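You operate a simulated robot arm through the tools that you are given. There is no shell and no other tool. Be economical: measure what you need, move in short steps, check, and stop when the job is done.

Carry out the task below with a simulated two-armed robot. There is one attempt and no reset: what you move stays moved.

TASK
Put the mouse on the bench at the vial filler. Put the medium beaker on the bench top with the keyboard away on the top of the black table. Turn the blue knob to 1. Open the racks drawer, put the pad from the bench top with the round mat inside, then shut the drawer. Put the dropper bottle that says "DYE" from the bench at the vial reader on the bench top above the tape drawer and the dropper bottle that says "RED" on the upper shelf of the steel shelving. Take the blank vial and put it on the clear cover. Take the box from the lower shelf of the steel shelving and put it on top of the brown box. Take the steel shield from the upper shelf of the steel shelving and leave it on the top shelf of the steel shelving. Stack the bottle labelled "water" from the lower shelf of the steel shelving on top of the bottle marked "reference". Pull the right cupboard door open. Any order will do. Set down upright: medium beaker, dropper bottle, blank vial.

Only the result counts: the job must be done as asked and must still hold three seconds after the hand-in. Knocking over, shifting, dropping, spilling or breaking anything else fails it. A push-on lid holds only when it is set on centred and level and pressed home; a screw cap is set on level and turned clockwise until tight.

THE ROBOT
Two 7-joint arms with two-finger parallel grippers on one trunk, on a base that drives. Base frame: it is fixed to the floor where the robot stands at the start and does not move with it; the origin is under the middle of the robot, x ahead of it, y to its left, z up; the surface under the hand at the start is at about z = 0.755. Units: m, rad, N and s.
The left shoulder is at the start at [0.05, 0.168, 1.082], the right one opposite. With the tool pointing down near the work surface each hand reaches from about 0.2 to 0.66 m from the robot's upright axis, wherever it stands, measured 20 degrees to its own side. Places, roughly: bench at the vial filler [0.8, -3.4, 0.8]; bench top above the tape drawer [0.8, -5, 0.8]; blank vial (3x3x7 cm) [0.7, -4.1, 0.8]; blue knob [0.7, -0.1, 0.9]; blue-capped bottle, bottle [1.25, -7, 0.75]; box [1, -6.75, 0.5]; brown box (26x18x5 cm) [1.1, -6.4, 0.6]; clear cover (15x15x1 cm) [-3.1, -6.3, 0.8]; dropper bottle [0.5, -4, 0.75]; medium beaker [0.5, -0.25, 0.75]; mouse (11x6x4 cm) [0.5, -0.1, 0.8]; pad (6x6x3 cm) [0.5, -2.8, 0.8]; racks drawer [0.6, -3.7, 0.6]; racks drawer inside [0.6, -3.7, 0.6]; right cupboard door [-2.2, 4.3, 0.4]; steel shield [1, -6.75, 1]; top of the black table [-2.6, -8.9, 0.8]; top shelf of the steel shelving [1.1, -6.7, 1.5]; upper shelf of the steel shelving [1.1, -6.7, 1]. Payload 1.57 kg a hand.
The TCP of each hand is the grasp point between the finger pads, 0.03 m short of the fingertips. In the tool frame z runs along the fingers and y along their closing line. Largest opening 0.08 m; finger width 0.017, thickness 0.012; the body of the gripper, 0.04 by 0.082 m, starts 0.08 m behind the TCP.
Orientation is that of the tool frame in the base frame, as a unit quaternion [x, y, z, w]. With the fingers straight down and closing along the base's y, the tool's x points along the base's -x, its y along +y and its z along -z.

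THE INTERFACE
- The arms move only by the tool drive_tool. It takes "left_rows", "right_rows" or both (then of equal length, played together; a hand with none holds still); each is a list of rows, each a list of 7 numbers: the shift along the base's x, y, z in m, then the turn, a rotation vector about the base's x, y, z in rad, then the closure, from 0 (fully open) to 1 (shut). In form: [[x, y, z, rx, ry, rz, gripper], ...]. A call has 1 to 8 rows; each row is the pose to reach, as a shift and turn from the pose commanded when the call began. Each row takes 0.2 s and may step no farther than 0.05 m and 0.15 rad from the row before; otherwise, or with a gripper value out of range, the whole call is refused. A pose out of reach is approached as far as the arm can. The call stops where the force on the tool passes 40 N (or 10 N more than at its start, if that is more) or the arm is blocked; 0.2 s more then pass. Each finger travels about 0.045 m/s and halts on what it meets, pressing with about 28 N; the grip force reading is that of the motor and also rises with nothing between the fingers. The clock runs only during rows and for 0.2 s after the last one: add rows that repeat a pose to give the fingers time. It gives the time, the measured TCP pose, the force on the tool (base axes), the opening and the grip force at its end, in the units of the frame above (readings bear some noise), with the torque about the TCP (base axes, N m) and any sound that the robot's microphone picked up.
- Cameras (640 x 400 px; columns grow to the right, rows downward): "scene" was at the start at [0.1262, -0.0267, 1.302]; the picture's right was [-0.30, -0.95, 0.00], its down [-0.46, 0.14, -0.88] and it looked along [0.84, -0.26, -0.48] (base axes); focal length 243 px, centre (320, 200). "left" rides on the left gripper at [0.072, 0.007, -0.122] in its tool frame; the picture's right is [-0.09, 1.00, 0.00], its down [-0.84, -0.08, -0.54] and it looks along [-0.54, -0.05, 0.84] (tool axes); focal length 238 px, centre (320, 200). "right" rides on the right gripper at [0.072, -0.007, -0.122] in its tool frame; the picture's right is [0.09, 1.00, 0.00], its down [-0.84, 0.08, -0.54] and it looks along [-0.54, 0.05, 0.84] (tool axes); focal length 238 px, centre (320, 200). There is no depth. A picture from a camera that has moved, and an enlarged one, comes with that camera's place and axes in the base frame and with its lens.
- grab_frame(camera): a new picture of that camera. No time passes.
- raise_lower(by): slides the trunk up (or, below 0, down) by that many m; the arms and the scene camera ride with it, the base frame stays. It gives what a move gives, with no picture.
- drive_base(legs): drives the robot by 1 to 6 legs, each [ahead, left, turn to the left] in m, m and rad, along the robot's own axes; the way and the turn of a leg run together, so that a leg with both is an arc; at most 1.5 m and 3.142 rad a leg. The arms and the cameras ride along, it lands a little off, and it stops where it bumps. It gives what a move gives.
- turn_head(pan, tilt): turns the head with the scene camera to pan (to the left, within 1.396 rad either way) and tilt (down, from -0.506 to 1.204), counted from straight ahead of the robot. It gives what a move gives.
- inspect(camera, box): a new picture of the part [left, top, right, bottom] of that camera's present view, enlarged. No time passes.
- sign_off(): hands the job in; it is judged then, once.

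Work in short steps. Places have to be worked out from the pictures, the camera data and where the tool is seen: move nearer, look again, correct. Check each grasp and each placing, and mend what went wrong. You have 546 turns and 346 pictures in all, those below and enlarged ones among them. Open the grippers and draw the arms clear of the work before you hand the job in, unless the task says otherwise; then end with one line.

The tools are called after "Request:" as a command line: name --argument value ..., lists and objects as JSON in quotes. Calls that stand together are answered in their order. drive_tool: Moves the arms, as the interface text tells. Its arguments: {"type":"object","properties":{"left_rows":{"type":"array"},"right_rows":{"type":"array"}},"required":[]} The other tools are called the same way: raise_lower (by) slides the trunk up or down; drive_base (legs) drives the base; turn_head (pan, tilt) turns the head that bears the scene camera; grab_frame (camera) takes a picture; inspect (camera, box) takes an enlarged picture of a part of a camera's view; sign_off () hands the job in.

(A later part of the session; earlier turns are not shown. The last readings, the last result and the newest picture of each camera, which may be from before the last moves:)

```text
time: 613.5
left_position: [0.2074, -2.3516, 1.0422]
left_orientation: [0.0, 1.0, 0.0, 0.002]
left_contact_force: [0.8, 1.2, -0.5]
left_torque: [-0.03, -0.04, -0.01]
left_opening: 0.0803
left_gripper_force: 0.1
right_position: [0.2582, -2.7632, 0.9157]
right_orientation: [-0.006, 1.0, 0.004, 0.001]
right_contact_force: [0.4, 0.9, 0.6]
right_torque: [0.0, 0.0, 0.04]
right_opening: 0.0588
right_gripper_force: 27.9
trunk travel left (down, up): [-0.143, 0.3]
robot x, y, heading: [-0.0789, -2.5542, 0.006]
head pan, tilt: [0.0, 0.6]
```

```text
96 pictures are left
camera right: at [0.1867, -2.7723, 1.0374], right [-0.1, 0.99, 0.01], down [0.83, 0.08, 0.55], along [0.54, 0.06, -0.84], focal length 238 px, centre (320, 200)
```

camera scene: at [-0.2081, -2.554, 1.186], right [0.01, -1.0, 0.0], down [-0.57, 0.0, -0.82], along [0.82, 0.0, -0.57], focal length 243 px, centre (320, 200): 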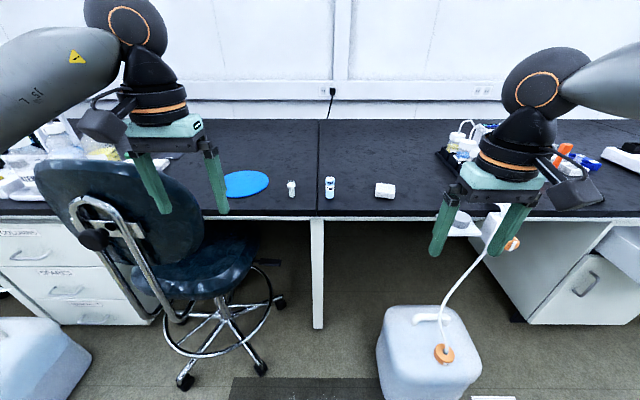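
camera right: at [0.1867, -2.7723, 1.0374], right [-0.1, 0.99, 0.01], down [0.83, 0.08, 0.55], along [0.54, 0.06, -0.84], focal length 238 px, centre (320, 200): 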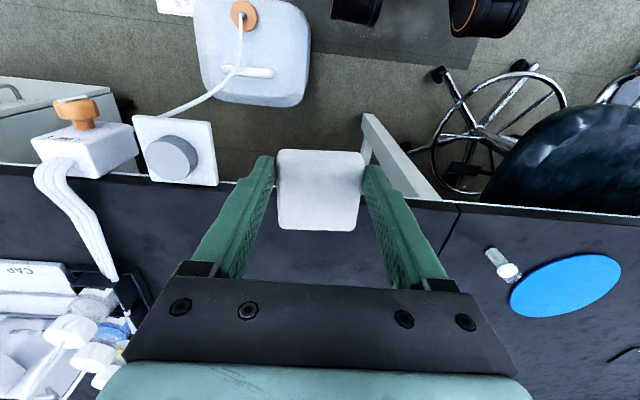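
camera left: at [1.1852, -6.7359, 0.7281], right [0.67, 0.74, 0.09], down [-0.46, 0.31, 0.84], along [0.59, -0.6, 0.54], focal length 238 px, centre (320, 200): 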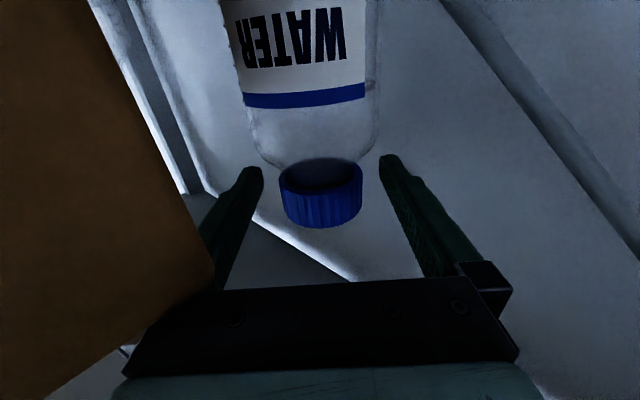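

Pad held. I'll drive around to the open drawer.

Request:
drive_base --legs '[[-0.5, 0, 0], [0, -0.95, 0], [0.4, 0, 0]]'

Request:
grab_frame --camera "right"

Request:
grab_frame --camera "scene"

```text
time: 627.0
left_position: [0.1192, -3.3132, 1.0431]
left_orientation: [0.002, 1.0, 0.0, 0.002]
left_contact_force: [-0.4, 0.1, -0.7]
left_torque: [-0.04, 0.0, 0.0]
left_opening: 0.0802
left_gripper_force: 0.1
right_position: [0.17, -3.7253, 0.9163]
right_orientation: [-0.001, 1.0, 0.003, 0.002]
right_contact_force: [-0.3, -0.6, -0.4]
right_torque: [-0.02, -0.01, 0.0]
right_opening: 0.0585
right_gripper_force: 27.7
trunk travel left (down, up): [-0.143, 0.3]
robot x, y, heading: [-0.1708, -3.5145, 0.005]
head pan, tilt: [0.0, 0.6]
```

```text
95 pictures are left
camera right: at [0.097, -3.7338, 1.0374], right [-0.1, 1.0, 0.01], down [0.83, 0.08, 0.55], along [0.54, 0.06, -0.84], focal length 238 px, centre (320, 200)
```

right: 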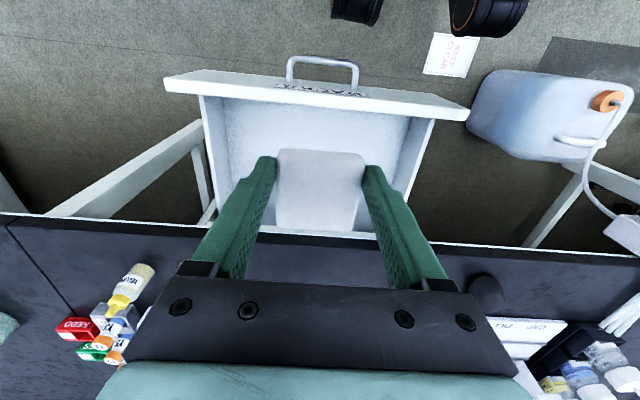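

```text
94 pictures are left
camera scene: at [-0.0398, -3.5125, 1.186], right [0.0, -1.0, 0.0], down [-0.57, 0.0, -0.82], along [0.82, 0.0, -0.57], focal length 243 px, centre (320, 200)
```

scene: 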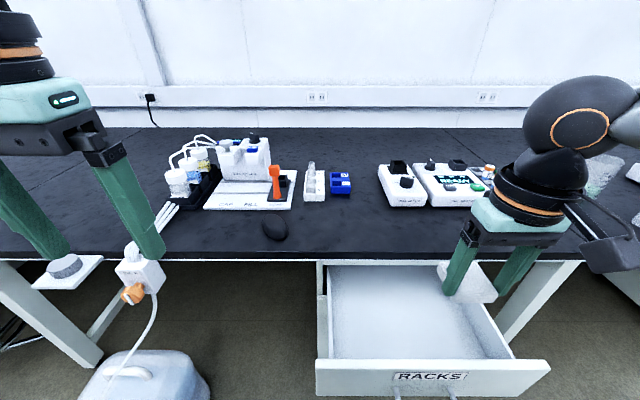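

The drawer interior is clear below. I'll centre the pad over it at x≈0.25 and lower the trunk.

Request:
drive_tool --right_rows '[[0.04, 0, 0, 0, 0, 0, 1], [0.08, 0, 0, 0, 0, 0, 1]]'

Request:
raise_lower --by -0.14

Request:
grab_frame --camera "right"

```text
time: 627.6
left_position: [0.1195, -3.3124, 1.0427]
left_orientation: [0.001, 1.0, 0.0, 0.002]
left_contact_force: [0.8, -0.1, -0.4]
left_torque: [-0.02, 0.01, 0.02]
left_opening: 0.0799
left_gripper_force: 0.0
right_position: [0.252, -3.7268, 0.9158]
right_orientation: [-0.002, 1.0, 0.003, 0.002]
right_contact_force: [-0.3, 0.3, -1.1]
right_torque: [-0.02, -0.02, 0.02]
right_opening: 0.0586
right_gripper_force: 27.6
trunk travel left (down, up): [-0.143, 0.3]
robot x, y, heading: [-0.1651, -3.5124, 0.005]
head pan, tilt: [0.0, 0.6]
```

```text
time: 629.2
left_position: [0.1192, -3.3136, 0.9043]
left_orientation: [0.002, 1.0, 0.0, 0.001]
left_contact_force: [0.3, 0.8, 0.7]
left_torque: [0.01, 0.01, 0.01]
left_opening: 0.0803
left_gripper_force: 0.1
right_position: [0.251, -3.7251, 0.777]
right_orientation: [-0.002, 1.0, 0.004, 0.002]
right_contact_force: [0.1, -0.2, 0.5]
right_torque: [0.02, 0.0, 0.04]
right_opening: 0.0583
right_gripper_force: 28.1
trunk travel left (down, up): [-0.003, 0.44]
robot x, y, heading: [-0.1679, -3.512, 0.001]
head pan, tilt: [0.0, 0.6]
```

```text
93 pictures are left
camera right: at [0.179, -3.7338, 0.898], right [-0.1, 1.0, 0.01], down [0.83, 0.08, 0.55], along [0.54, 0.06, -0.84], focal length 238 px, centre (320, 200)
```

right: 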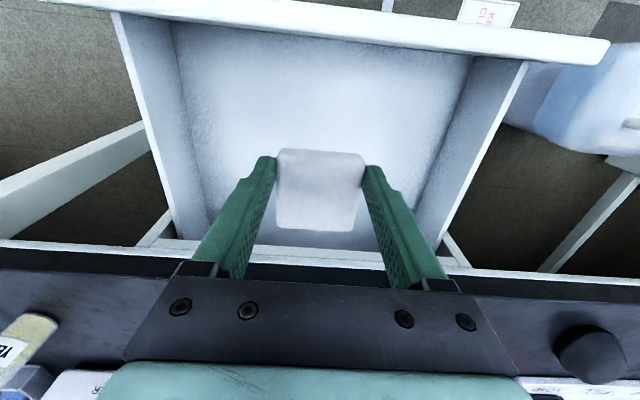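

I'll shift 2 cm further from the front panel and lower into the drawer.

Request:
drive_tool --right_rows '[[0.02, 0, -0.03, 0, 0, 0, 1], [0.02, 0, -0.07, 0, 0, 0, 1], [0.02, 0, -0.11, 0, 0, 0, 1], [0.02, 0, -0.14, 0, 0, 0, 1], [0.02, 0, -0.155, 0, 0, 0, 1]]'

Request:
grab_frame --camera "right"

```text
time: 630.4
left_position: [0.1189, -3.3132, 0.9023]
left_orientation: [0.002, 1.0, 0.0, 0.002]
left_contact_force: [1.2, -0.4, 0.4]
left_torque: [-0.02, 0.0, 0.01]
left_opening: 0.0799
left_gripper_force: 0.1
right_position: [0.2719, -3.7255, 0.622]
right_orientation: [-0.001, 1.0, 0.004, 0.002]
right_contact_force: [0.8, 1.0, -0.3]
right_torque: [0.01, 0.01, 0.01]
right_opening: 0.0586
right_gripper_force: 27.4
trunk travel left (down, up): [-0.003, 0.44]
robot x, y, heading: [-0.1659, -3.5154, 0.004]
head pan, tilt: [0.0, 0.6]
```

```text
92 pictures are left
camera right: at [0.1995, -3.7328, 0.7434], right [-0.1, 1.0, 0.01], down [0.83, 0.08, 0.55], along [0.54, 0.06, -0.84], focal length 238 px, centre (320, 200)
```

right: 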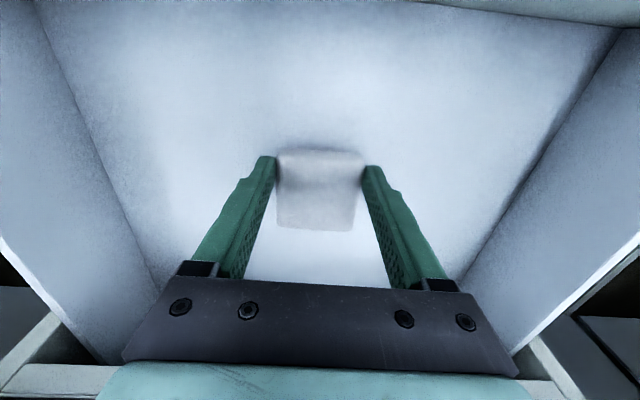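

Close to the floor. I'll lower in 6 mm steps to contact.

Request:
drive_tool --right_rows '[[0, 0, -0.006, 0, 0, 0, 1], [0, 0, -0.012, 0, 0, 0, 1], [0, 0, -0.018, 0, 0, 0, 1]]'

```text
time: 631.2
left_position: [0.1201, -3.3141, 0.9033]
left_orientation: [0.002, 1.0, 0.0, 0.002]
left_contact_force: [-0.4, 0.4, 0.0]
left_torque: [0.02, 0.01, 0.0]
left_opening: 0.0802
left_gripper_force: 0.1
right_position: [0.2717, -3.7241, 0.6032]
right_orientation: [-0.002, 1.0, 0.004, 0.001]
right_contact_force: [-0.5, 0.1, 0.0]
right_torque: [0.02, -0.03, 0.0]
right_opening: 0.0585
right_gripper_force: 28.3
trunk travel left (down, up): [-0.003, 0.44]
robot x, y, heading: [-0.1719, -3.5113, 0.001]
head pan, tilt: [0.0, 0.6]
```

Request:
drive_tool --right_rows '[[0, 0, -0.005, 0, 0, 0, 1], [0, 0, -0.01, 0, 0, 0, 1], [0, 0, -0.015, 0, 0, 0, 1]]'

```text
time: 632.0
left_position: [0.1179, -3.3129, 0.9044]
left_orientation: [0.002, 1.0, 0.0, 0.003]
left_contact_force: [-0.2, -0.5, -0.2]
left_torque: [-0.04, 0.02, 0.01]
left_opening: 0.0799
left_gripper_force: 0.1
right_position: [0.2723, -3.7249, 0.5934]
right_orientation: [-0.002, 1.0, 0.004, 0.008]
right_contact_force: [1.7, -4.1, 36.4]
right_torque: [-0.25, -0.12, -0.01]
right_opening: 0.0588
right_gripper_force: 27.9
trunk travel left (down, up): [-0.003, 0.44]
robot x, y, heading: [-0.1691, -3.5139, 0.002]
head pan, tilt: [0.0, 0.6]
```

Contact with the drawer floor. I'll ease off, release, and rise straight up.

Request:
drive_tool --right_rows '[[0, 0, 0.006, 0, 0, 0, 1], [0, 0, 0.006, 0, 0, 0, 0.4], [0, 0, 0.006, 0, 0, 0, 0], [0, 0, 0.03, 0, 0, 0, 0], [0, 0, 0.07, 0, 0, 0, 0], [0, 0, 0.11, 0, 0, 0, 0], [0, 0, 0.15, 0, 0, 0, 0], [-0.03, 0, 0.18, 0, 0, 0, 0]]'

Request:
grab_frame --camera "right"

```text
time: 633.8
left_position: [0.1194, -3.314, 0.9036]
left_orientation: [0.002, 1.0, 0.0, 0.001]
left_contact_force: [0.6, -0.4, 0.1]
left_torque: [0.02, -0.01, 0.01]
left_opening: 0.0801
left_gripper_force: 0.0
right_position: [0.241, -3.7259, 0.7677]
right_orientation: [-0.002, 1.0, 0.004, 0.002]
right_contact_force: [-0.4, 0.7, 0.6]
right_torque: [0.01, 0.02, 0.0]
right_opening: 0.0802
right_gripper_force: 0.0
trunk travel left (down, up): [-0.003, 0.44]
robot x, y, heading: [-0.17, -3.5151, 0.006]
head pan, tilt: [0.0, 0.6]
```

```text
91 pictures are left
camera right: at [0.1687, -3.734, 0.8896], right [-0.1, 1.0, 0.01], down [0.83, 0.08, 0.55], along [0.54, 0.06, -0.84], focal length 238 px, centre (320, 200)
```

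right: 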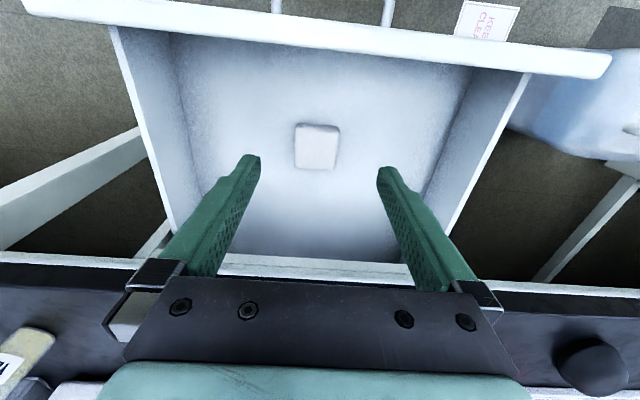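

The pad lies flat inside. To shut the drawer I'll back off, tilt the closed right fingers forward about 50°, and push on the panel above the handle.

Request:
drive_base --legs '[[-0.3, 0, 0]]'

Request:
drive_tool --right_rows '[[0.0, 0, -0.015, 0, -0.13, 0, 0.5], [0.01, 0, -0.03, 0, -0.26, 0, 1], [0.02, 0, -0.045, 0, -0.39, 0, 1], [0.03, 0, -0.06, 0, -0.52, 0, 1], [0.04, 0, -0.075, 0, -0.65, 0, 1], [0.05, 0, -0.09, 0, -0.78, 0, 1], [0.06, 0, -0.104, 0, -0.87, 0, 1]]'

Request:
grab_frame --camera "right"

Request:
grab_frame --camera "scene"

```text
time: 635.9
left_position: [-0.1749, -3.3143, 0.9038]
left_orientation: [-0.001, 1.0, 0.0, 0.002]
left_contact_force: [-0.6, 0.1, 0.1]
left_torque: [0.0, -0.01, 0.0]
left_opening: 0.0802
left_gripper_force: 0.0
right_position: [-0.0517, -3.7254, 0.7677]
right_orientation: [-0.005, 1.0, 0.004, 0.001]
right_contact_force: [0.7, 0.3, -0.1]
right_torque: [0.05, 0.01, 0.0]
right_opening: 0.0798
right_gripper_force: 0.0
trunk travel left (down, up): [-0.003, 0.44]
robot x, y, heading: [-0.4644, -3.5151, 0.012]
head pan, tilt: [0.0, 0.6]
```

```text
time: 637.5
left_position: [-0.1745, -3.3149, 0.9018]
left_orientation: [-0.001, 1.0, 0.0, 0.002]
left_contact_force: [-0.2, -0.5, -0.3]
left_torque: [-0.07, -0.02, -0.04]
left_opening: 0.0801
left_gripper_force: 0.1
right_position: [0.0086, -3.7262, 0.6644]
right_orientation: [-0.005, 0.906, 0.002, 0.423]
right_contact_force: [0.7, -0.3, 1.2]
right_torque: [-0.04, 0.01, 0.04]
right_opening: 0.0
right_gripper_force: 21.3
trunk travel left (down, up): [-0.003, 0.44]
robot x, y, heading: [-0.4604, -3.5147, 0.008]
head pan, tilt: [0.0, 0.6]
```

```text
90 pictures are left
camera right: at [-0.1306, -3.7352, 0.6876], right [-0.07, 0.99, -0.07], down [0.12, 0.08, 0.99], along [0.99, 0.06, -0.12], focal length 238 px, centre (320, 200)
```

right: 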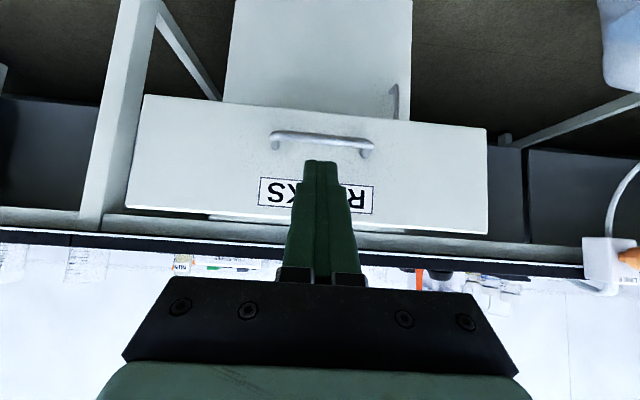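

```text
89 pictures are left
camera scene: at [-0.3336, -3.5134, 1.0461], right [0.01, -1.0, 0.0], down [-0.56, 0.0, -0.83], along [0.83, 0.01, -0.56], focal length 243 px, centre (320, 200)
```

scene: 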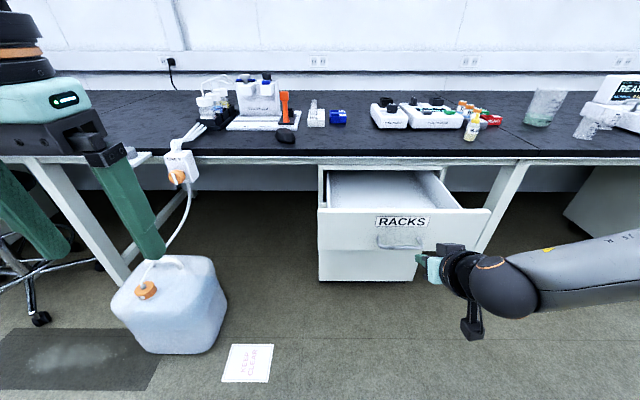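

The tips are at z≈0.645, in front of the panel. I'll drive ahead 0.3 m to push it in.

Request:
drive_base --legs '[[0.3, 0, -0.008]]'

Request:
grab_frame --camera "scene"

```text
time: 639.5
left_position: [0.124, -3.3137, 0.9036]
left_orientation: [0.002, 1.0, 0.0, 0.002]
left_contact_force: [0.1, -0.2, 0.5]
left_torque: [0.01, 0.0, -0.01]
left_opening: 0.0798
left_gripper_force: 0.2
right_position: [0.3052, -3.7273, 0.6642]
right_orientation: [-0.002, 0.906, 0.0, 0.423]
right_contact_force: [-0.9, -0.3, 0.5]
right_torque: [-0.01, -0.01, 0.0]
right_opening: 0.0001
right_gripper_force: 20.8
trunk travel left (down, up): [-0.003, 0.44]
robot x, y, heading: [-0.1649, -3.5156, 0.0]
head pan, tilt: [0.0, 0.6]
```

```text
88 pictures are left
camera scene: at [-0.036, -3.5129, 1.0461], right [0.0, -1.0, 0.0], down [-0.56, 0.0, -0.83], along [0.83, 0.0, -0.56], focal length 243 px, centre (320, 200)
```

scene: 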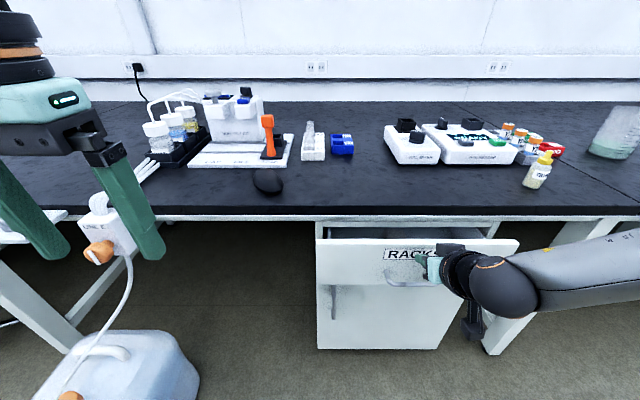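

About 5 cm left. I'll push the rest with the arm.

Request:
drive_tool --right_rows '[[0.02, 0, 0, 0, 0, 0, 1], [0.04, 0, 0, 0, 0, 0, 1], [0.055, 0, 0, 0, 0, 0, 1], [0.065, 0, 0, 0, 0, 0, 1]]'

Request:
grab_frame --camera "right"

Request:
inspect --camera "scene" --box '[300, 200, 540, 360]'

```text
time: 640.5
left_position: [0.1214, -3.3151, 0.9032]
left_orientation: [0.004, 1.0, 0.0, 0.003]
left_contact_force: [0.3, 1.1, 0.3]
left_torque: [0.0, -0.02, 0.02]
left_opening: 0.0801
left_gripper_force: 0.1
right_position: [0.3617, -3.7267, 0.6615]
right_orientation: [-0.002, 0.909, 0.001, 0.416]
right_contact_force: [-16.7, -0.3, 8.7]
right_torque: [0.05, 0.14, 0.0]
right_opening: 0.0004
right_gripper_force: 21.0
trunk travel left (down, up): [-0.003, 0.44]
robot x, y, heading: [-0.1634, -3.5108, 0.001]
head pan, tilt: [0.0, 0.6]
stopped in row 4 (right hand): the force on the tool passed its limit at 54 N (the readings are from after the stop); the commanded pose is now the measured one
```

```text
87 pictures are left
camera right: at [0.2222, -3.7351, 0.6871], right [-0.07, 1.0, -0.07], down [0.13, 0.08, 0.99], along [0.99, 0.06, -0.14], focal length 238 px, centre (320, 200)
```

right: 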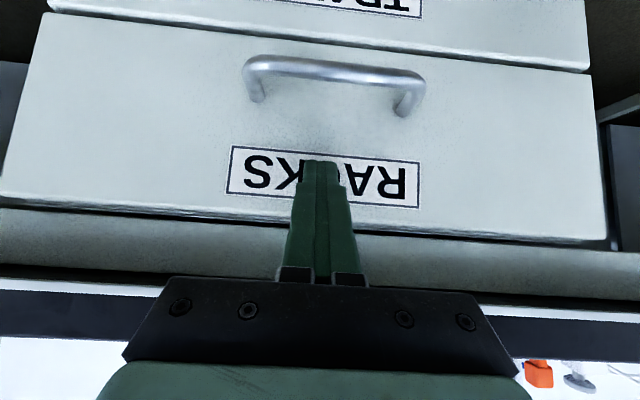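

```text
2.50 times, centred on (420, 280) of scene
camera zoom: at [-0.0377, -3.5131, 1.0463], right [0.0, -1.0, 0.0], down [-0.56, 0.0, -0.83], along [0.83, 0.0, -0.56], focal length 607 px, centre (70, 0)
```

zoom: 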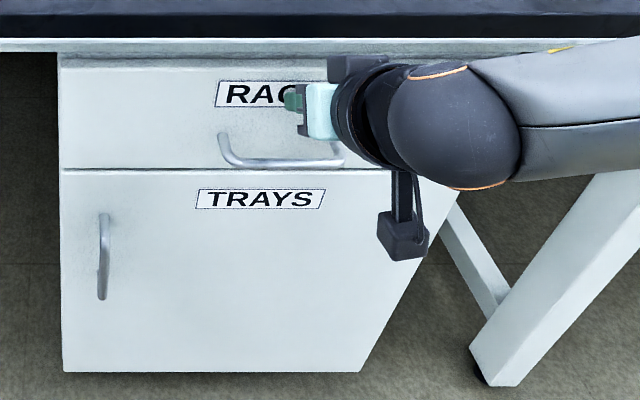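

The drawer is shut: flush at x≈0.385, with a firm stop. I'll withdraw, straighten the tool, and head toward the cupboard with a look around.

Request:
drive_base --legs '[[-0.5, 0, 0]]'

Request:
drive_tool --right_rows '[[-0.02, 0, 0.03, 0, 0.14, 0, 1], [-0.04, 0, 0.06, 0, 0.28, 0, 1], [-0.06, 0, 0.09, 0, 0.42, 0, 1], [-0.08, 0, 0.12, 0, 0.56, 0, 1], [-0.08, 0, 0.15, 0, 0.7, 0, 1], [-0.08, 0, 0.17, 0, 0.86, 0, 1]]'

Request:
drive_base --legs '[[-0.5, 0, 0], [0, 0, 1.57]]'

Request:
turn_head --pan 0.2 --tilt 0.2

Request:
grab_frame --camera "scene"

```text
time: 643.5
left_position: [-0.3838, -3.3151, 0.9027]
left_orientation: [0.002, 1.0, 0.0, 0.002]
left_contact_force: [-0.1, 0.5, -0.1]
left_torque: [-0.01, 0.03, 0.0]
left_opening: 0.0801
left_gripper_force: 0.1
right_position: [-0.1453, -3.7277, 0.6612]
right_orientation: [-0.003, 0.908, 0.0, 0.418]
right_contact_force: [0.0, 0.5, 0.0]
right_torque: [0.0, 0.01, -0.01]
right_opening: 0.0
right_gripper_force: 21.5
trunk travel left (down, up): [-0.003, 0.44]
robot x, y, heading: [-0.6763, -3.5147, 0.001]
head pan, tilt: [0.0, 0.6]
```

```text
refused: row 6 steps farther than a row can; nothing moved
```

```text
time: 650.2
left_position: [-1.3642, -3.2227, 0.9023]
left_orientation: [-0.697, 0.717, 0.001, 0.001]
left_contact_force: [0.0, 1.2, 0.2]
left_torque: [0.0, -0.01, -0.01]
left_opening: 0.0801
left_gripper_force: 0.0
right_position: [-0.9463, -2.9917, 0.6621]
right_orientation: [-0.637, 0.648, 0.293, 0.297]
right_contact_force: [-0.8, 0.0, 0.2]
right_torque: [-0.01, -0.01, 0.04]
right_opening: 0.0001
right_gripper_force: 21.7
trunk travel left (down, up): [-0.003, 0.44]
robot x, y, heading: [-1.1726, -3.5128, 1.548]
head pan, tilt: [0.0, 0.6]
```

```text
time: 651.1
left_position: [-1.3642, -3.2214, 0.9023]
left_orientation: [-0.697, 0.718, 0.002, 0.001]
left_contact_force: [0.3, -0.4, 0.1]
left_torque: [0.03, 0.02, 0.06]
left_opening: 0.08
left_gripper_force: 0.1
right_position: [-0.9462, -2.9914, 0.6611]
right_orientation: [-0.637, 0.648, 0.293, 0.298]
right_contact_force: [-0.1, 0.4, -0.3]
right_torque: [0.01, 0.0, 0.02]
right_opening: 0.0002
right_gripper_force: 21.0
trunk travel left (down, up): [-0.003, 0.44]
robot x, y, heading: [-1.1736, -3.5089, 1.552]
head pan, tilt: [0.201, 0.201]
```

```text
85 pictures are left
camera scene: at [-1.1872, -3.382, 1.0828], right [0.98, 0.18, 0.0], down [0.04, -0.2, -0.98], along [-0.17, 0.96, -0.2], focal length 243 px, centre (320, 200)
```

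scene: 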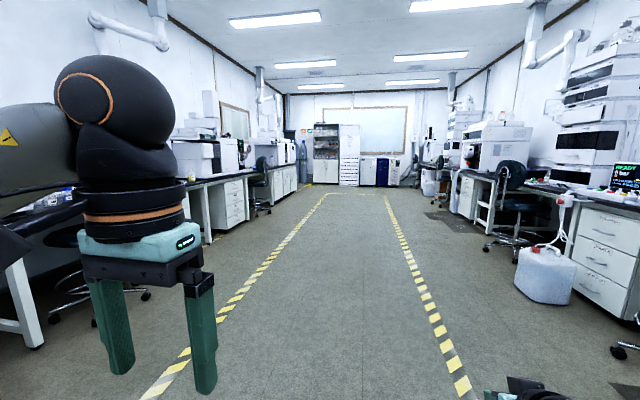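

The tall cupboard is at the far end. I'll drive up the open lane to about (-2.0, 2.3).

Request:
drive_base --legs '[[1.45, 0.24, 0], [1.45, 0.24, 0], [1.45, 0.24, 0], [1.45, 0.24, 0]]'

Request:
turn_head --pan 0.0 --tilt 0.25

Request:
grab_frame --camera "scene"

```text
time: 678.9
left_position: [-2.3297, 2.5413, 0.9031]
left_orientation: [-0.697, 0.717, 0.001, 0.001]
left_contact_force: [0.9, 0.7, -0.7]
left_torque: [0.0, 0.01, 0.0]
left_opening: 0.0802
left_gripper_force: 0.0
right_position: [-1.9108, 2.7721, 0.6621]
right_orientation: [-0.637, 0.648, 0.293, 0.298]
right_contact_force: [0.2, 0.9, 0.3]
right_torque: [0.0, -0.03, -0.04]
right_opening: 0.0001
right_gripper_force: 21.6
trunk travel left (down, up): [-0.003, 0.44]
robot x, y, heading: [-2.1358, 2.2518, 1.554]
head pan, tilt: [0.201, 0.201]
```

```text
time: 679.6
left_position: [-2.329, 2.5413, 0.9032]
left_orientation: [-0.697, 0.717, 0.002, 0.001]
left_contact_force: [0.1, 0.8, -1.1]
left_torque: [0.01, -0.01, 0.03]
left_opening: 0.0799
left_gripper_force: 0.1
right_position: [-1.911, 2.7713, 0.661]
right_orientation: [-0.637, 0.648, 0.292, 0.298]
right_contact_force: [0.0, 0.9, -0.5]
right_torque: [-0.02, 0.01, 0.01]
right_opening: 0.0
right_gripper_force: 21.2
trunk travel left (down, up): [-0.003, 0.44]
robot x, y, heading: [-2.1358, 2.2508, 1.551]
head pan, tilt: [0.0, 0.25]
```

```text
84 pictures are left
camera scene: at [-2.134, 2.3823, 1.0783], right [1.0, -0.02, 0.0], down [-0.01, -0.25, -0.97], along [0.02, 0.97, -0.25], focal length 243 px, centre (320, 200)
```

scene: 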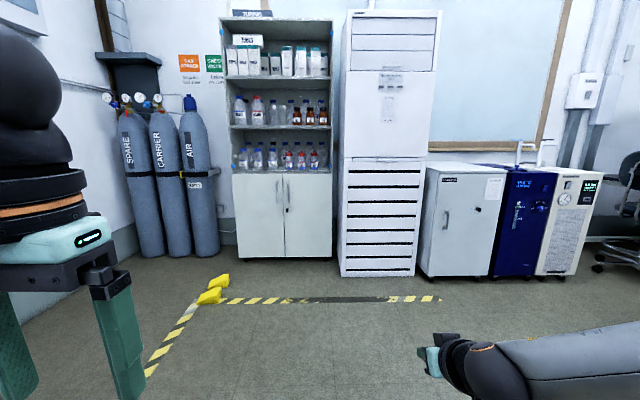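

I'll zoom in on the cupboard doors.

Request:
inspect --camera "scene" --box '[220, 160, 350, 270]'

```text
3.64 times, centred on (285, 215) of scene
camera zoom: at [-2.134, 2.3823, 1.0783], right [1.0, -0.02, 0.0], down [-0.01, -0.25, -0.97], along [0.02, 0.97, -0.25], focal length 883 px, centre (447, 146)
```

zoom: 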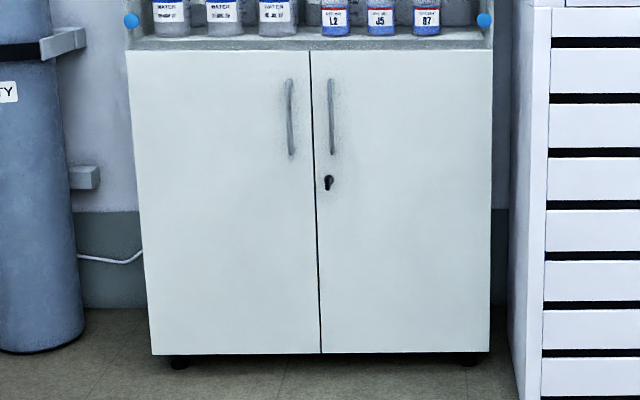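

The right door has a vertical bar handle near (-2.36, 4.26), z 0.57–0.735, hinged on the right. I'll approach with the right hand, keeping the base left of the door's swing.

Request:
drive_base --legs '[[1.2, 0.4, 0.02]]'

Request:
drive_tool --right_rows '[[0, 0, 0, 0, 0, 0, 0.5], [0, 0, 0, 0, 0, 0, 0], [0, 0, 0, 0, 0, 0, 0]]'

Request:
grab_frame --camera "right"

Request:
grab_frame --camera "scene"

```text
time: 686.1
left_position: [-2.7075, 3.7639, 0.9028]
left_orientation: [-0.698, 0.716, 0.001, 0.002]
left_contact_force: [0.4, 0.0, 0.1]
left_torque: [-0.01, -0.02, -0.01]
left_opening: 0.08
left_gripper_force: 0.0
right_position: [-2.2897, 3.996, 0.6618]
right_orientation: [-0.639, 0.646, 0.293, 0.298]
right_contact_force: [-0.1, 0.2, -0.8]
right_torque: [0.02, 0.01, -0.01]
right_opening: 0.0002
right_gripper_force: 21.1
trunk travel left (down, up): [-0.003, 0.44]
robot x, y, heading: [-2.5131, 3.472, 1.553]
head pan, tilt: [0.0, 0.25]
```

```text
time: 686.9
left_position: [-2.7058, 3.764, 0.9022]
left_orientation: [-0.697, 0.717, 0.001, 0.001]
left_contact_force: [0.0, -0.8, 0.7]
left_torque: [0.01, 0.03, 0.03]
left_opening: 0.0798
left_gripper_force: 0.0
right_position: [-2.2904, 3.9959, 0.6621]
right_orientation: [-0.638, 0.647, 0.293, 0.298]
right_contact_force: [0.1, -0.5, 0.5]
right_torque: [0.01, 0.01, -0.03]
right_opening: 0.0659
right_gripper_force: 0.1
trunk travel left (down, up): [-0.003, 0.44]
robot x, y, heading: [-2.5158, 3.4713, 1.554]
head pan, tilt: [0.0, 0.25]
```

```text
82 pictures are left
camera right: at [-2.2848, 3.8559, 0.6864], right [-1.0, -0.05, -0.07], down [-0.08, 0.14, 0.99], along [-0.04, 0.99, -0.14], focal length 238 px, centre (320, 200)
```

right: 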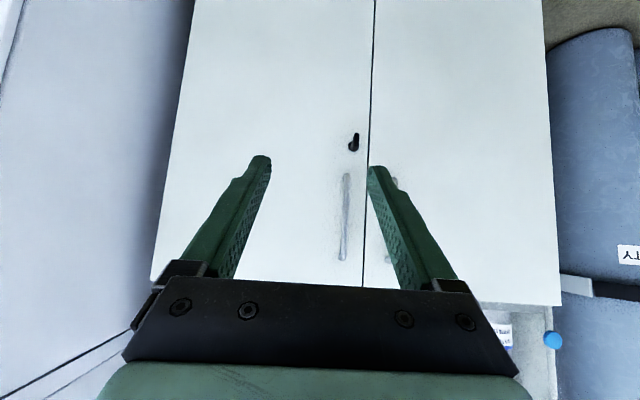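

```text
81 pictures are left
camera scene: at [-2.5117, 3.6063, 1.0783], right [1.0, -0.02, 0.0], down [0.0, -0.25, -0.97], along [0.02, 0.97, -0.25], focal length 243 px, centre (320, 200)
```

scene: 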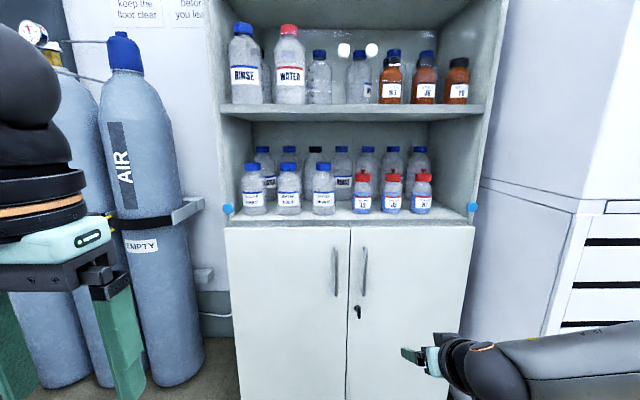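

The bar is at (-2.355, 4.304). I'll shift the base 0.065 m left and 0.2 m ahead, then look.

Request:
drive_base --legs '[[0.2, 0.062, 0.0]]'

Request:
grab_frame --camera "right"

```text
time: 688.4
left_position: [-2.7563, 3.9341, 0.902]
left_orientation: [-0.698, 0.716, 0.001, 0.001]
left_contact_force: [0.4, -0.4, 0.4]
left_torque: [-0.01, -0.02, -0.04]
left_opening: 0.0802
left_gripper_force: 0.1
right_position: [-2.3402, 4.1664, 0.6612]
right_orientation: [-0.638, 0.647, 0.293, 0.297]
right_contact_force: [-0.6, 0.0, -0.2]
right_torque: [0.01, 0.01, 0.0]
right_opening: 0.08
right_gripper_force: 0.0
trunk travel left (down, up): [-0.003, 0.44]
robot x, y, heading: [-2.5622, 3.6417, 1.55]
head pan, tilt: [0.0, 0.25]
stopped in leg 1: the robot was blocked; the commanded pose is now the measured one
```

```text
80 pictures are left
camera right: at [-2.3345, 4.026, 0.6863], right [-1.0, -0.05, -0.07], down [-0.08, 0.14, 0.99], along [-0.04, 0.99, -0.14], focal length 238 px, centre (320, 200)
```

right: 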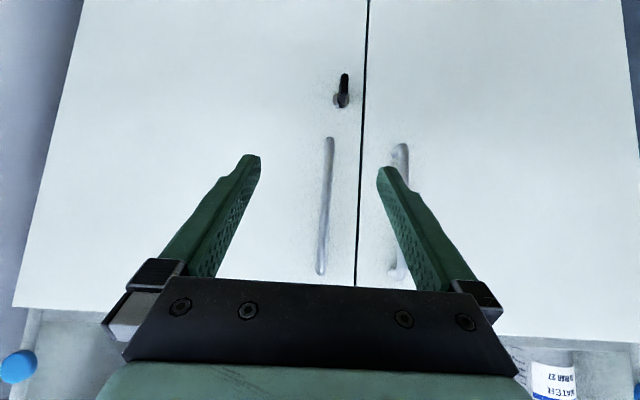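

The base was blocked, possibly by the yellow thing on the floor to the left. I'll look there.

Request:
turn_head --pan 0.7 --tilt 0.95

Request:
grab_frame --camera "scene"

```text
time: 689.4
left_position: [-2.7571, 3.9341, 0.9043]
left_orientation: [-0.698, 0.716, 0.001, 0.002]
left_contact_force: [0.2, -0.6, 0.7]
left_torque: [0.0, -0.02, -0.02]
left_opening: 0.0803
left_gripper_force: 0.0
right_position: [-2.3395, 4.1656, 0.6614]
right_orientation: [-0.639, 0.646, 0.294, 0.297]
right_contact_force: [-0.2, -0.1, 0.5]
right_torque: [-0.02, 0.02, 0.02]
right_opening: 0.08
right_gripper_force: 0.1
trunk travel left (down, up): [-0.003, 0.44]
robot x, y, heading: [-2.566, 3.6443, 1.555]
head pan, tilt: [0.7, 0.949]
```

```text
79 pictures are left
camera scene: at [-2.609, 3.7395, 1.0177], right [0.78, 0.63, 0.0], down [0.51, -0.63, -0.58], along [-0.37, 0.45, -0.81], focal length 243 px, centre (320, 200)
```

scene: 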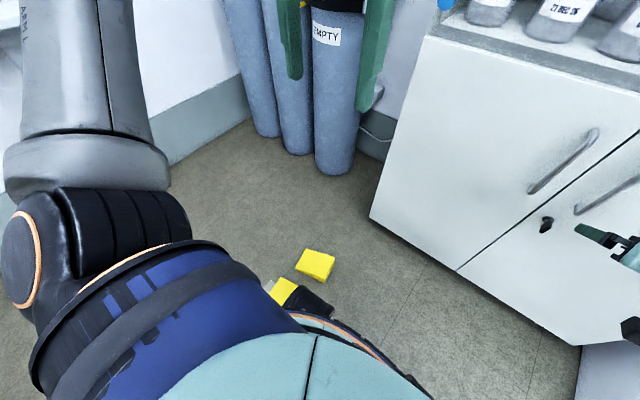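

The chock seems unmoved; the base just touched it. I'll shift right 0.07 m, go a bit ahead, and let the arm take up the difference.

Request:
drive_base --legs '[[-0.02, -0.07, 0], [0.08, 0, 0]]'

Request:
drive_tool --right_rows '[[-0.03, 0.0, 0.003, 0, 0, 0, 0], [-0.06, 0.0, 0.006, 0, 0, 0, 0], [-0.08, 0.01, 0.01, 0, 0, 0, 0]]'

Request:
grab_frame --camera "right"

Request:
grab_frame --camera "scene"

```text
time: 691.4
left_position: [-2.6863, 3.9915, 0.903]
left_orientation: [-0.697, 0.717, 0.001, 0.001]
left_contact_force: [1.1, 0.4, 1.1]
left_torque: [-0.02, -0.01, 0.0]
left_opening: 0.0801
left_gripper_force: 0.1
right_position: [-2.2683, 4.2228, 0.6615]
right_orientation: [-0.638, 0.648, 0.292, 0.297]
right_contact_force: [0.2, 0.6, 0.5]
right_torque: [0.02, -0.02, 0.0]
right_opening: 0.0799
right_gripper_force: 0.1
trunk travel left (down, up): [-0.003, 0.44]
robot x, y, heading: [-2.4935, 3.701, 1.555]
head pan, tilt: [0.7, 0.949]
```

```text
time: 692.2
left_position: [-2.6862, 3.9912, 0.9024]
left_orientation: [-0.697, 0.717, 0.0, 0.001]
left_contact_force: [-0.3, 0.2, 0.9]
left_torque: [0.04, -0.01, 0.0]
left_opening: 0.0801
left_gripper_force: 0.1
right_position: [-2.3472, 4.2318, 0.6718]
right_orientation: [-0.638, 0.647, 0.293, 0.296]
right_contact_force: [-0.2, 0.3, -0.8]
right_torque: [-0.06, -0.03, -0.01]
right_opening: 0.0798
right_gripper_force: 0.1
trunk travel left (down, up): [-0.003, 0.44]
robot x, y, heading: [-2.494, 3.6953, 1.549]
head pan, tilt: [0.7, 0.949]
```

```text
78 pictures are left
camera right: at [-2.3427, 4.0931, 0.6972], right [-1.0, -0.04, -0.07], down [-0.08, 0.14, 0.99], along [-0.03, 0.99, -0.14], focal length 238 px, centre (320, 200)
```

right: 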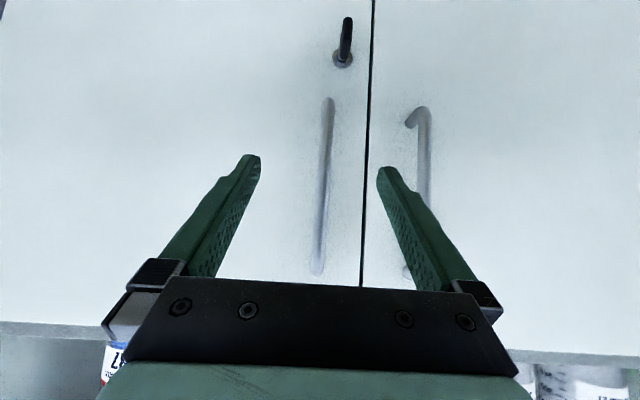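

```text
77 pictures are left
camera scene: at [-2.5387, 3.7969, 1.0177], right [0.78, 0.63, 0.0], down [0.51, -0.63, -0.58], along [-0.37, 0.45, -0.81], focal length 243 px, centre (320, 200)
```

scene: 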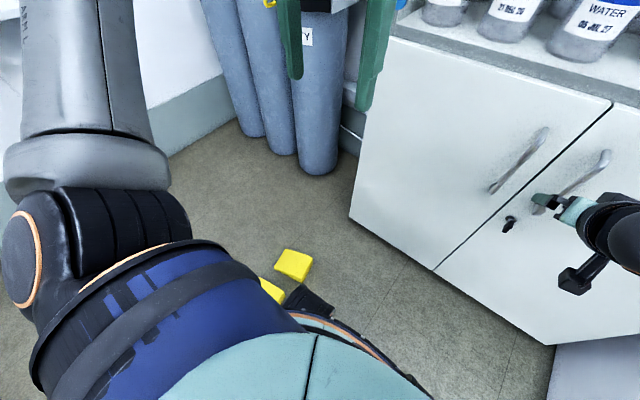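

The handle bar lies between the fingers. I'll narrow the grip to ~48 mm, advance 6 cm, and check.

Request:
drive_tool --right_rows '[[-0.003, 0.01, 0, 0, 0, 0, 0.4], [-0.005, 0.03, 0, 0, 0, 0, 0.4], [-0.005, 0.05, 0.0, 0, 0, 0, 0.4], [-0.005, 0.06, 0.0, 0, 0, 0, 0.4]]'

Request:
grab_frame --camera "right"

```text
time: 693.2
left_position: [-2.6859, 3.9925, 0.9032]
left_orientation: [-0.697, 0.717, 0.001, 0.001]
left_contact_force: [0.0, 0.6, 0.5]
left_torque: [0.03, 0.02, 0.01]
left_opening: 0.08
left_gripper_force: 0.0
right_position: [-2.334, 4.2742, 0.6801]
right_orientation: [-0.638, 0.647, 0.293, 0.297]
right_contact_force: [0.4, -0.5, -1.0]
right_torque: [-0.04, 0.0, -0.04]
right_opening: 0.0479
right_gripper_force: 0.1
right hand out of reach, approached as far as the arm can: row 1, 2, 3, 4
trunk travel left (down, up): [-0.003, 0.44]
robot x, y, heading: [-2.4948, 3.6998, 1.552]
head pan, tilt: [0.7, 0.949]
```

```text
76 pictures are left
camera right: at [-2.3286, 4.134, 0.7064], right [-1.0, -0.05, -0.07], down [-0.08, 0.14, 0.99], along [-0.04, 0.99, -0.14], focal length 238 px, centre (320, 200)
```

right: 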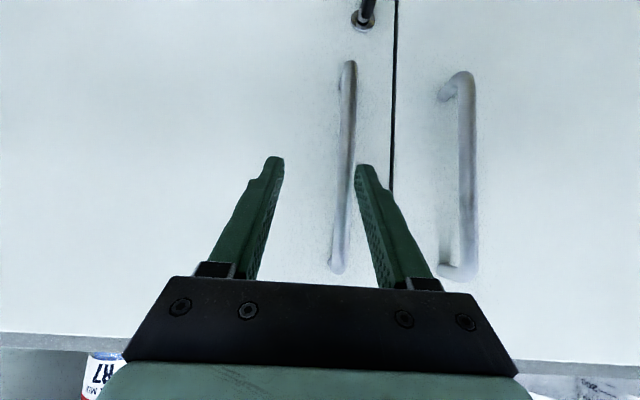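

I'll pull the hand back and inward a little, then move the base 0.05 m ahead.

Request:
drive_tool --right_rows '[[-0.008, -0.025, -0.003, 0, 0, 0, 0.4], [-0.02, -0.045, -0.006, 0, 0, 0, 0.4]]'

Request:
drive_base --legs '[[0.05, 0, 0]]'

Request:
grab_frame --camera "right"

```text
time: 693.8
left_position: [-2.6857, 3.9913, 0.9029]
left_orientation: [-0.697, 0.717, 0.001, 0.002]
left_contact_force: [-1.1, 0.7, -0.3]
left_torque: [0.03, 0.0, -0.02]
left_opening: 0.0801
left_gripper_force: 0.1
right_position: [-2.3523, 4.2285, 0.6754]
right_orientation: [-0.638, 0.647, 0.293, 0.297]
right_contact_force: [0.8, 0.2, -0.1]
right_torque: [0.01, -0.02, -0.03]
right_opening: 0.0477
right_gripper_force: 0.2
trunk travel left (down, up): [-0.003, 0.44]
robot x, y, heading: [-2.4906, 3.6993, 1.55]
head pan, tilt: [0.7, 0.949]
```

```text
time: 694.7
left_position: [-2.6849, 4.0421, 0.9026]
left_orientation: [-0.698, 0.716, 0.001, 0.001]
left_contact_force: [0.1, -0.4, -0.9]
left_torque: [0.0, -0.01, 0.03]
left_opening: 0.0799
left_gripper_force: 0.2
right_position: [-2.3517, 4.279, 0.6755]
right_orientation: [-0.639, 0.647, 0.293, 0.296]
right_contact_force: [0.1, 0.6, -1.2]
right_torque: [-0.01, -0.03, 0.04]
right_opening: 0.0479
right_gripper_force: 0.1
trunk travel left (down, up): [-0.003, 0.44]
robot x, y, heading: [-2.4922, 3.7495, 1.551]
head pan, tilt: [0.7, 0.949]
```

```text
75 pictures are left
camera right: at [-2.3463, 4.1393, 0.701], right [-1.0, -0.05, -0.07], down [-0.08, 0.14, 0.99], along [-0.04, 0.99, -0.14], focal length 238 px, centre (320, 200)
```

right: 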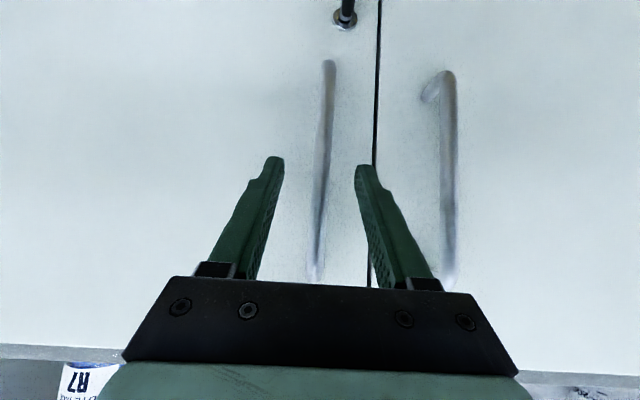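

The bar is centred, at y≈4.305. I'll advance 13 mm and close on it.

Request:
drive_tool --right_rows '[[0, 0.013, 0, 0, 0, 0, 0.4], [0, 0.013, 0, 0, 0, 0, 0.7], [0, 0.013, 0.0, 0, 0, 0, 1], [0, 0.013, 0.0, 0, 0, 0, 1]]'

Request:
grab_frame --camera "right"

```text
time: 695.7
left_position: [-2.6852, 4.0406, 0.9024]
left_orientation: [-0.697, 0.717, 0.002, 0.002]
left_contact_force: [0.5, -0.1, -0.6]
left_torque: [0.0, 0.0, 0.0]
left_opening: 0.0799
left_gripper_force: 0.1
right_position: [-2.3524, 4.2897, 0.6781]
right_orientation: [-0.641, 0.644, 0.296, 0.294]
right_contact_force: [-17.1, -0.6, -2.1]
right_torque: [-0.01, 0.01, 0.26]
right_opening: 0.0118
right_gripper_force: 19.1
right hand out of reach, approached as far as the arm can: row 1, 2, 3, 4
trunk travel left (down, up): [-0.003, 0.44]
robot x, y, heading: [-2.4927, 3.7471, 1.545]
head pan, tilt: [0.7, 0.949]
```

```text
74 pictures are left
camera right: at [-2.3455, 4.15, 0.7027], right [-1.0, -0.06, -0.07], down [-0.07, 0.14, 0.99], along [-0.05, 0.99, -0.14], focal length 238 px, centre (320, 200)
```

right: 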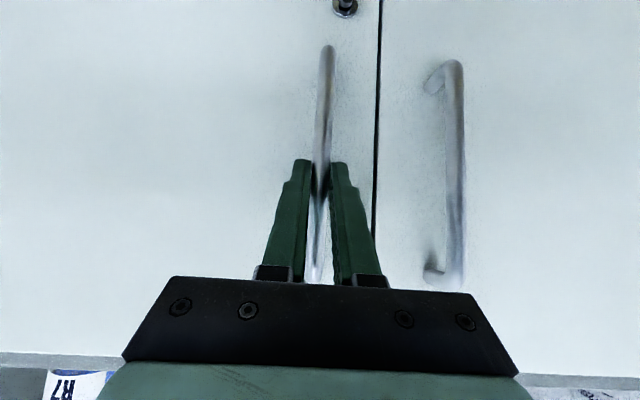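

Gripped. I'll pull the door along its arc with the base: back 0.12 m with a slight move to the right.

Request:
drive_base --legs '[[-0.12, -0.02, 0]]'

Request:
grab_frame --camera "right"

```text
time: 697.0
left_position: [-2.666, 3.9203, 0.9028]
left_orientation: [-0.697, 0.717, 0.002, 0.0]
left_contact_force: [0.5, 0.2, 0.6]
left_torque: [-0.01, 0.0, 0.01]
left_opening: 0.0802
left_gripper_force: 0.1
right_position: [-2.3206, 4.1721, 0.6775]
right_orientation: [-0.632, 0.652, 0.289, 0.303]
right_contact_force: [30.7, 14.3, 1.6]
right_torque: [-0.17, -0.23, -0.49]
right_opening: 0.0116
right_gripper_force: 28.4
trunk travel left (down, up): [-0.003, 0.44]
robot x, y, heading: [-2.4704, 3.6278, 1.55]
head pan, tilt: [0.7, 0.949]
```

```text
73 pictures are left
camera right: at [-2.3196, 4.0319, 0.7021], right [-1.0, -0.03, -0.08], down [-0.08, 0.13, 0.99], along [-0.01, 0.99, -0.14], focal length 238 px, centre (320, 200)
```

right: 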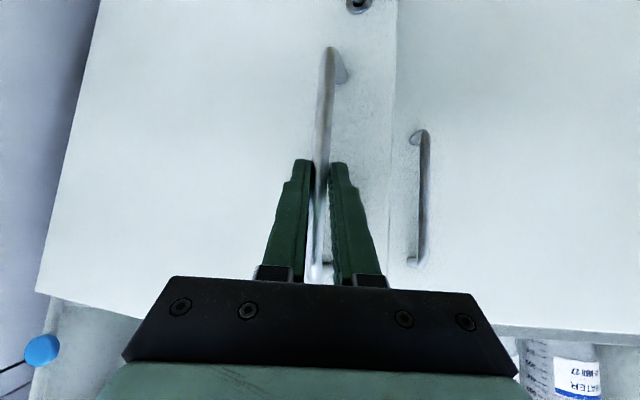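

The door is opening at about 19°, with a side pull toward the hinge as expected. I'll continue along the arc: back 0.076 m, right 0.06 m.

Request:
drive_base --legs '[[-0.04, -0.032, 0], [-0.036, -0.03, 0]]'

Request:
grab_frame --camera "right"

```text
time: 698.5
left_position: [-2.6072, 3.844, 0.9026]
left_orientation: [-0.697, 0.717, 0.002, 0.002]
left_contact_force: [0.1, -0.4, -0.3]
left_torque: [-0.01, 0.0, 0.02]
left_opening: 0.0798
left_gripper_force: 0.0
right_position: [-2.2683, 4.0926, 0.68]
right_orientation: [-0.638, 0.648, 0.292, 0.298]
right_contact_force: [-27.2, -22.7, 0.6]
right_torque: [-0.45, 0.21, 0.43]
right_opening: 0.0118
right_gripper_force: 28.6
trunk travel left (down, up): [-0.003, 0.44]
robot x, y, heading: [-2.412, 3.5558, 1.547]
head pan, tilt: [0.7, 0.949]
```

```text
72 pictures are left
camera right: at [-2.264, 3.9522, 0.7029], right [-1.0, -0.04, -0.07], down [-0.08, 0.14, 0.99], along [-0.03, 0.99, -0.14], focal length 238 px, centre (320, 200)
```

right: 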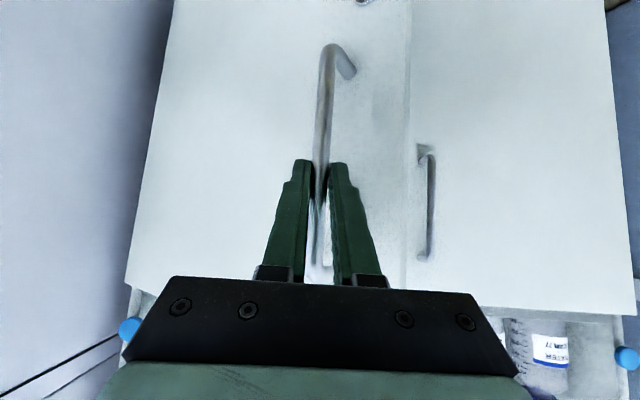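

About 33° open. I'll release the bar, withdraw, then step left and reach behind the door's free edge to swing it wider.

Request:
drive_tool --right_rows '[[0, 0, 0, 0, 0, 0, 0.6], [0, 0, 0, 0, 0, 0, 0.4], [0, -0.02, 0.01, 0, 0, 0, 0.4], [0, -0.05, 0.02, 0, 0, 0, 0.6], [0, -0.06, 0.02, 0, 0, 0, 1], [0, -0.06, 0.02, 0, 0, 0, 1]]'

Request:
drive_base --legs '[[0, 0.12, 0]]'

Request:
turn_head --pan -0.2 --tilt 0.6

Request:
grab_frame --camera "scene"

Request:
grab_frame --camera "right"

```text
time: 699.9
left_position: [-2.6075, 3.8445, 0.9038]
left_orientation: [-0.697, 0.717, 0.002, 0.001]
left_contact_force: [-0.5, -0.3, -0.4]
left_torque: [0.03, 0.01, 0.01]
left_opening: 0.0801
left_gripper_force: 0.0
right_position: [-2.2687, 4.0329, 0.6968]
right_orientation: [-0.638, 0.648, 0.292, 0.297]
right_contact_force: [-0.2, 0.0, -0.3]
right_torque: [0.01, -0.01, 0.02]
right_opening: 0.0
right_gripper_force: 11.0
trunk travel left (down, up): [-0.003, 0.44]
robot x, y, heading: [-2.413, 3.5515, 1.549]
head pan, tilt: [0.7, 0.949]
```

```text
time: 701.6
left_position: [-2.7272, 3.8469, 0.9023]
left_orientation: [-0.697, 0.717, 0.001, 0.0]
left_contact_force: [-1.3, 0.4, 0.6]
left_torque: [0.01, 0.0, -0.01]
left_opening: 0.08
left_gripper_force: 0.0
right_position: [-2.3885, 4.034, 0.697]
right_orientation: [-0.638, 0.648, 0.291, 0.297]
right_contact_force: [0.2, 0.1, -0.4]
right_torque: [0.01, -0.01, 0.02]
right_opening: 0.0
right_gripper_force: 20.7
trunk travel left (down, up): [-0.003, 0.44]
robot x, y, heading: [-2.5348, 3.5557, 1.549]
head pan, tilt: [0.7, 0.949]
```

```text
time: 702.8
left_position: [-2.7279, 3.8475, 0.903]
left_orientation: [-0.696, 0.718, 0.001, 0.001]
left_contact_force: [0.8, -0.3, -0.1]
left_torque: [0.01, 0.0, -0.01]
left_opening: 0.0799
left_gripper_force: 0.1
right_position: [-2.3882, 4.0338, 0.6974]
right_orientation: [-0.638, 0.648, 0.292, 0.297]
right_contact_force: [0.1, -1.1, 0.2]
right_torque: [0.0, -0.01, 0.01]
right_opening: 0.0
right_gripper_force: 22.0
trunk travel left (down, up): [-0.003, 0.44]
robot x, y, heading: [-2.5343, 3.5551, 1.545]
head pan, tilt: [-0.201, 0.6]
```

```text
71 pictures are left
camera scene: at [-2.5148, 3.6822, 1.046], right [0.98, -0.22, 0.0], down [-0.12, -0.55, -0.82], along [0.18, 0.8, -0.57], focal length 243 px, centre (320, 200)
```

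scene: 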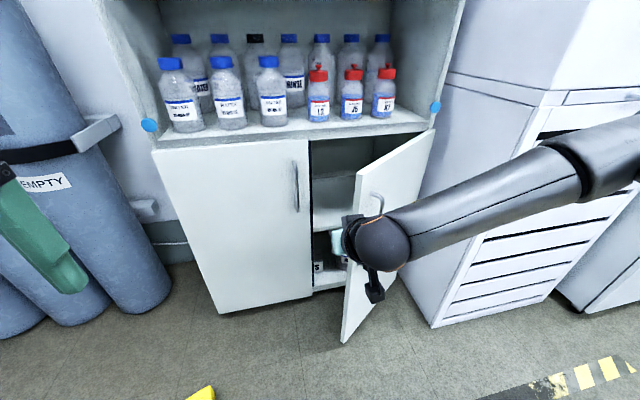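

```text
70 pictures are left
camera right: at [-2.3839, 3.895, 0.7224], right [-1.0, -0.04, -0.07], down [-0.08, 0.14, 0.99], along [-0.03, 0.99, -0.14], focal length 238 px, centre (320, 200)
```

right: 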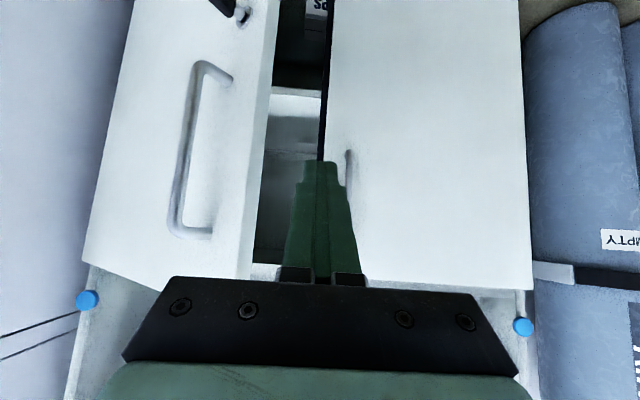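

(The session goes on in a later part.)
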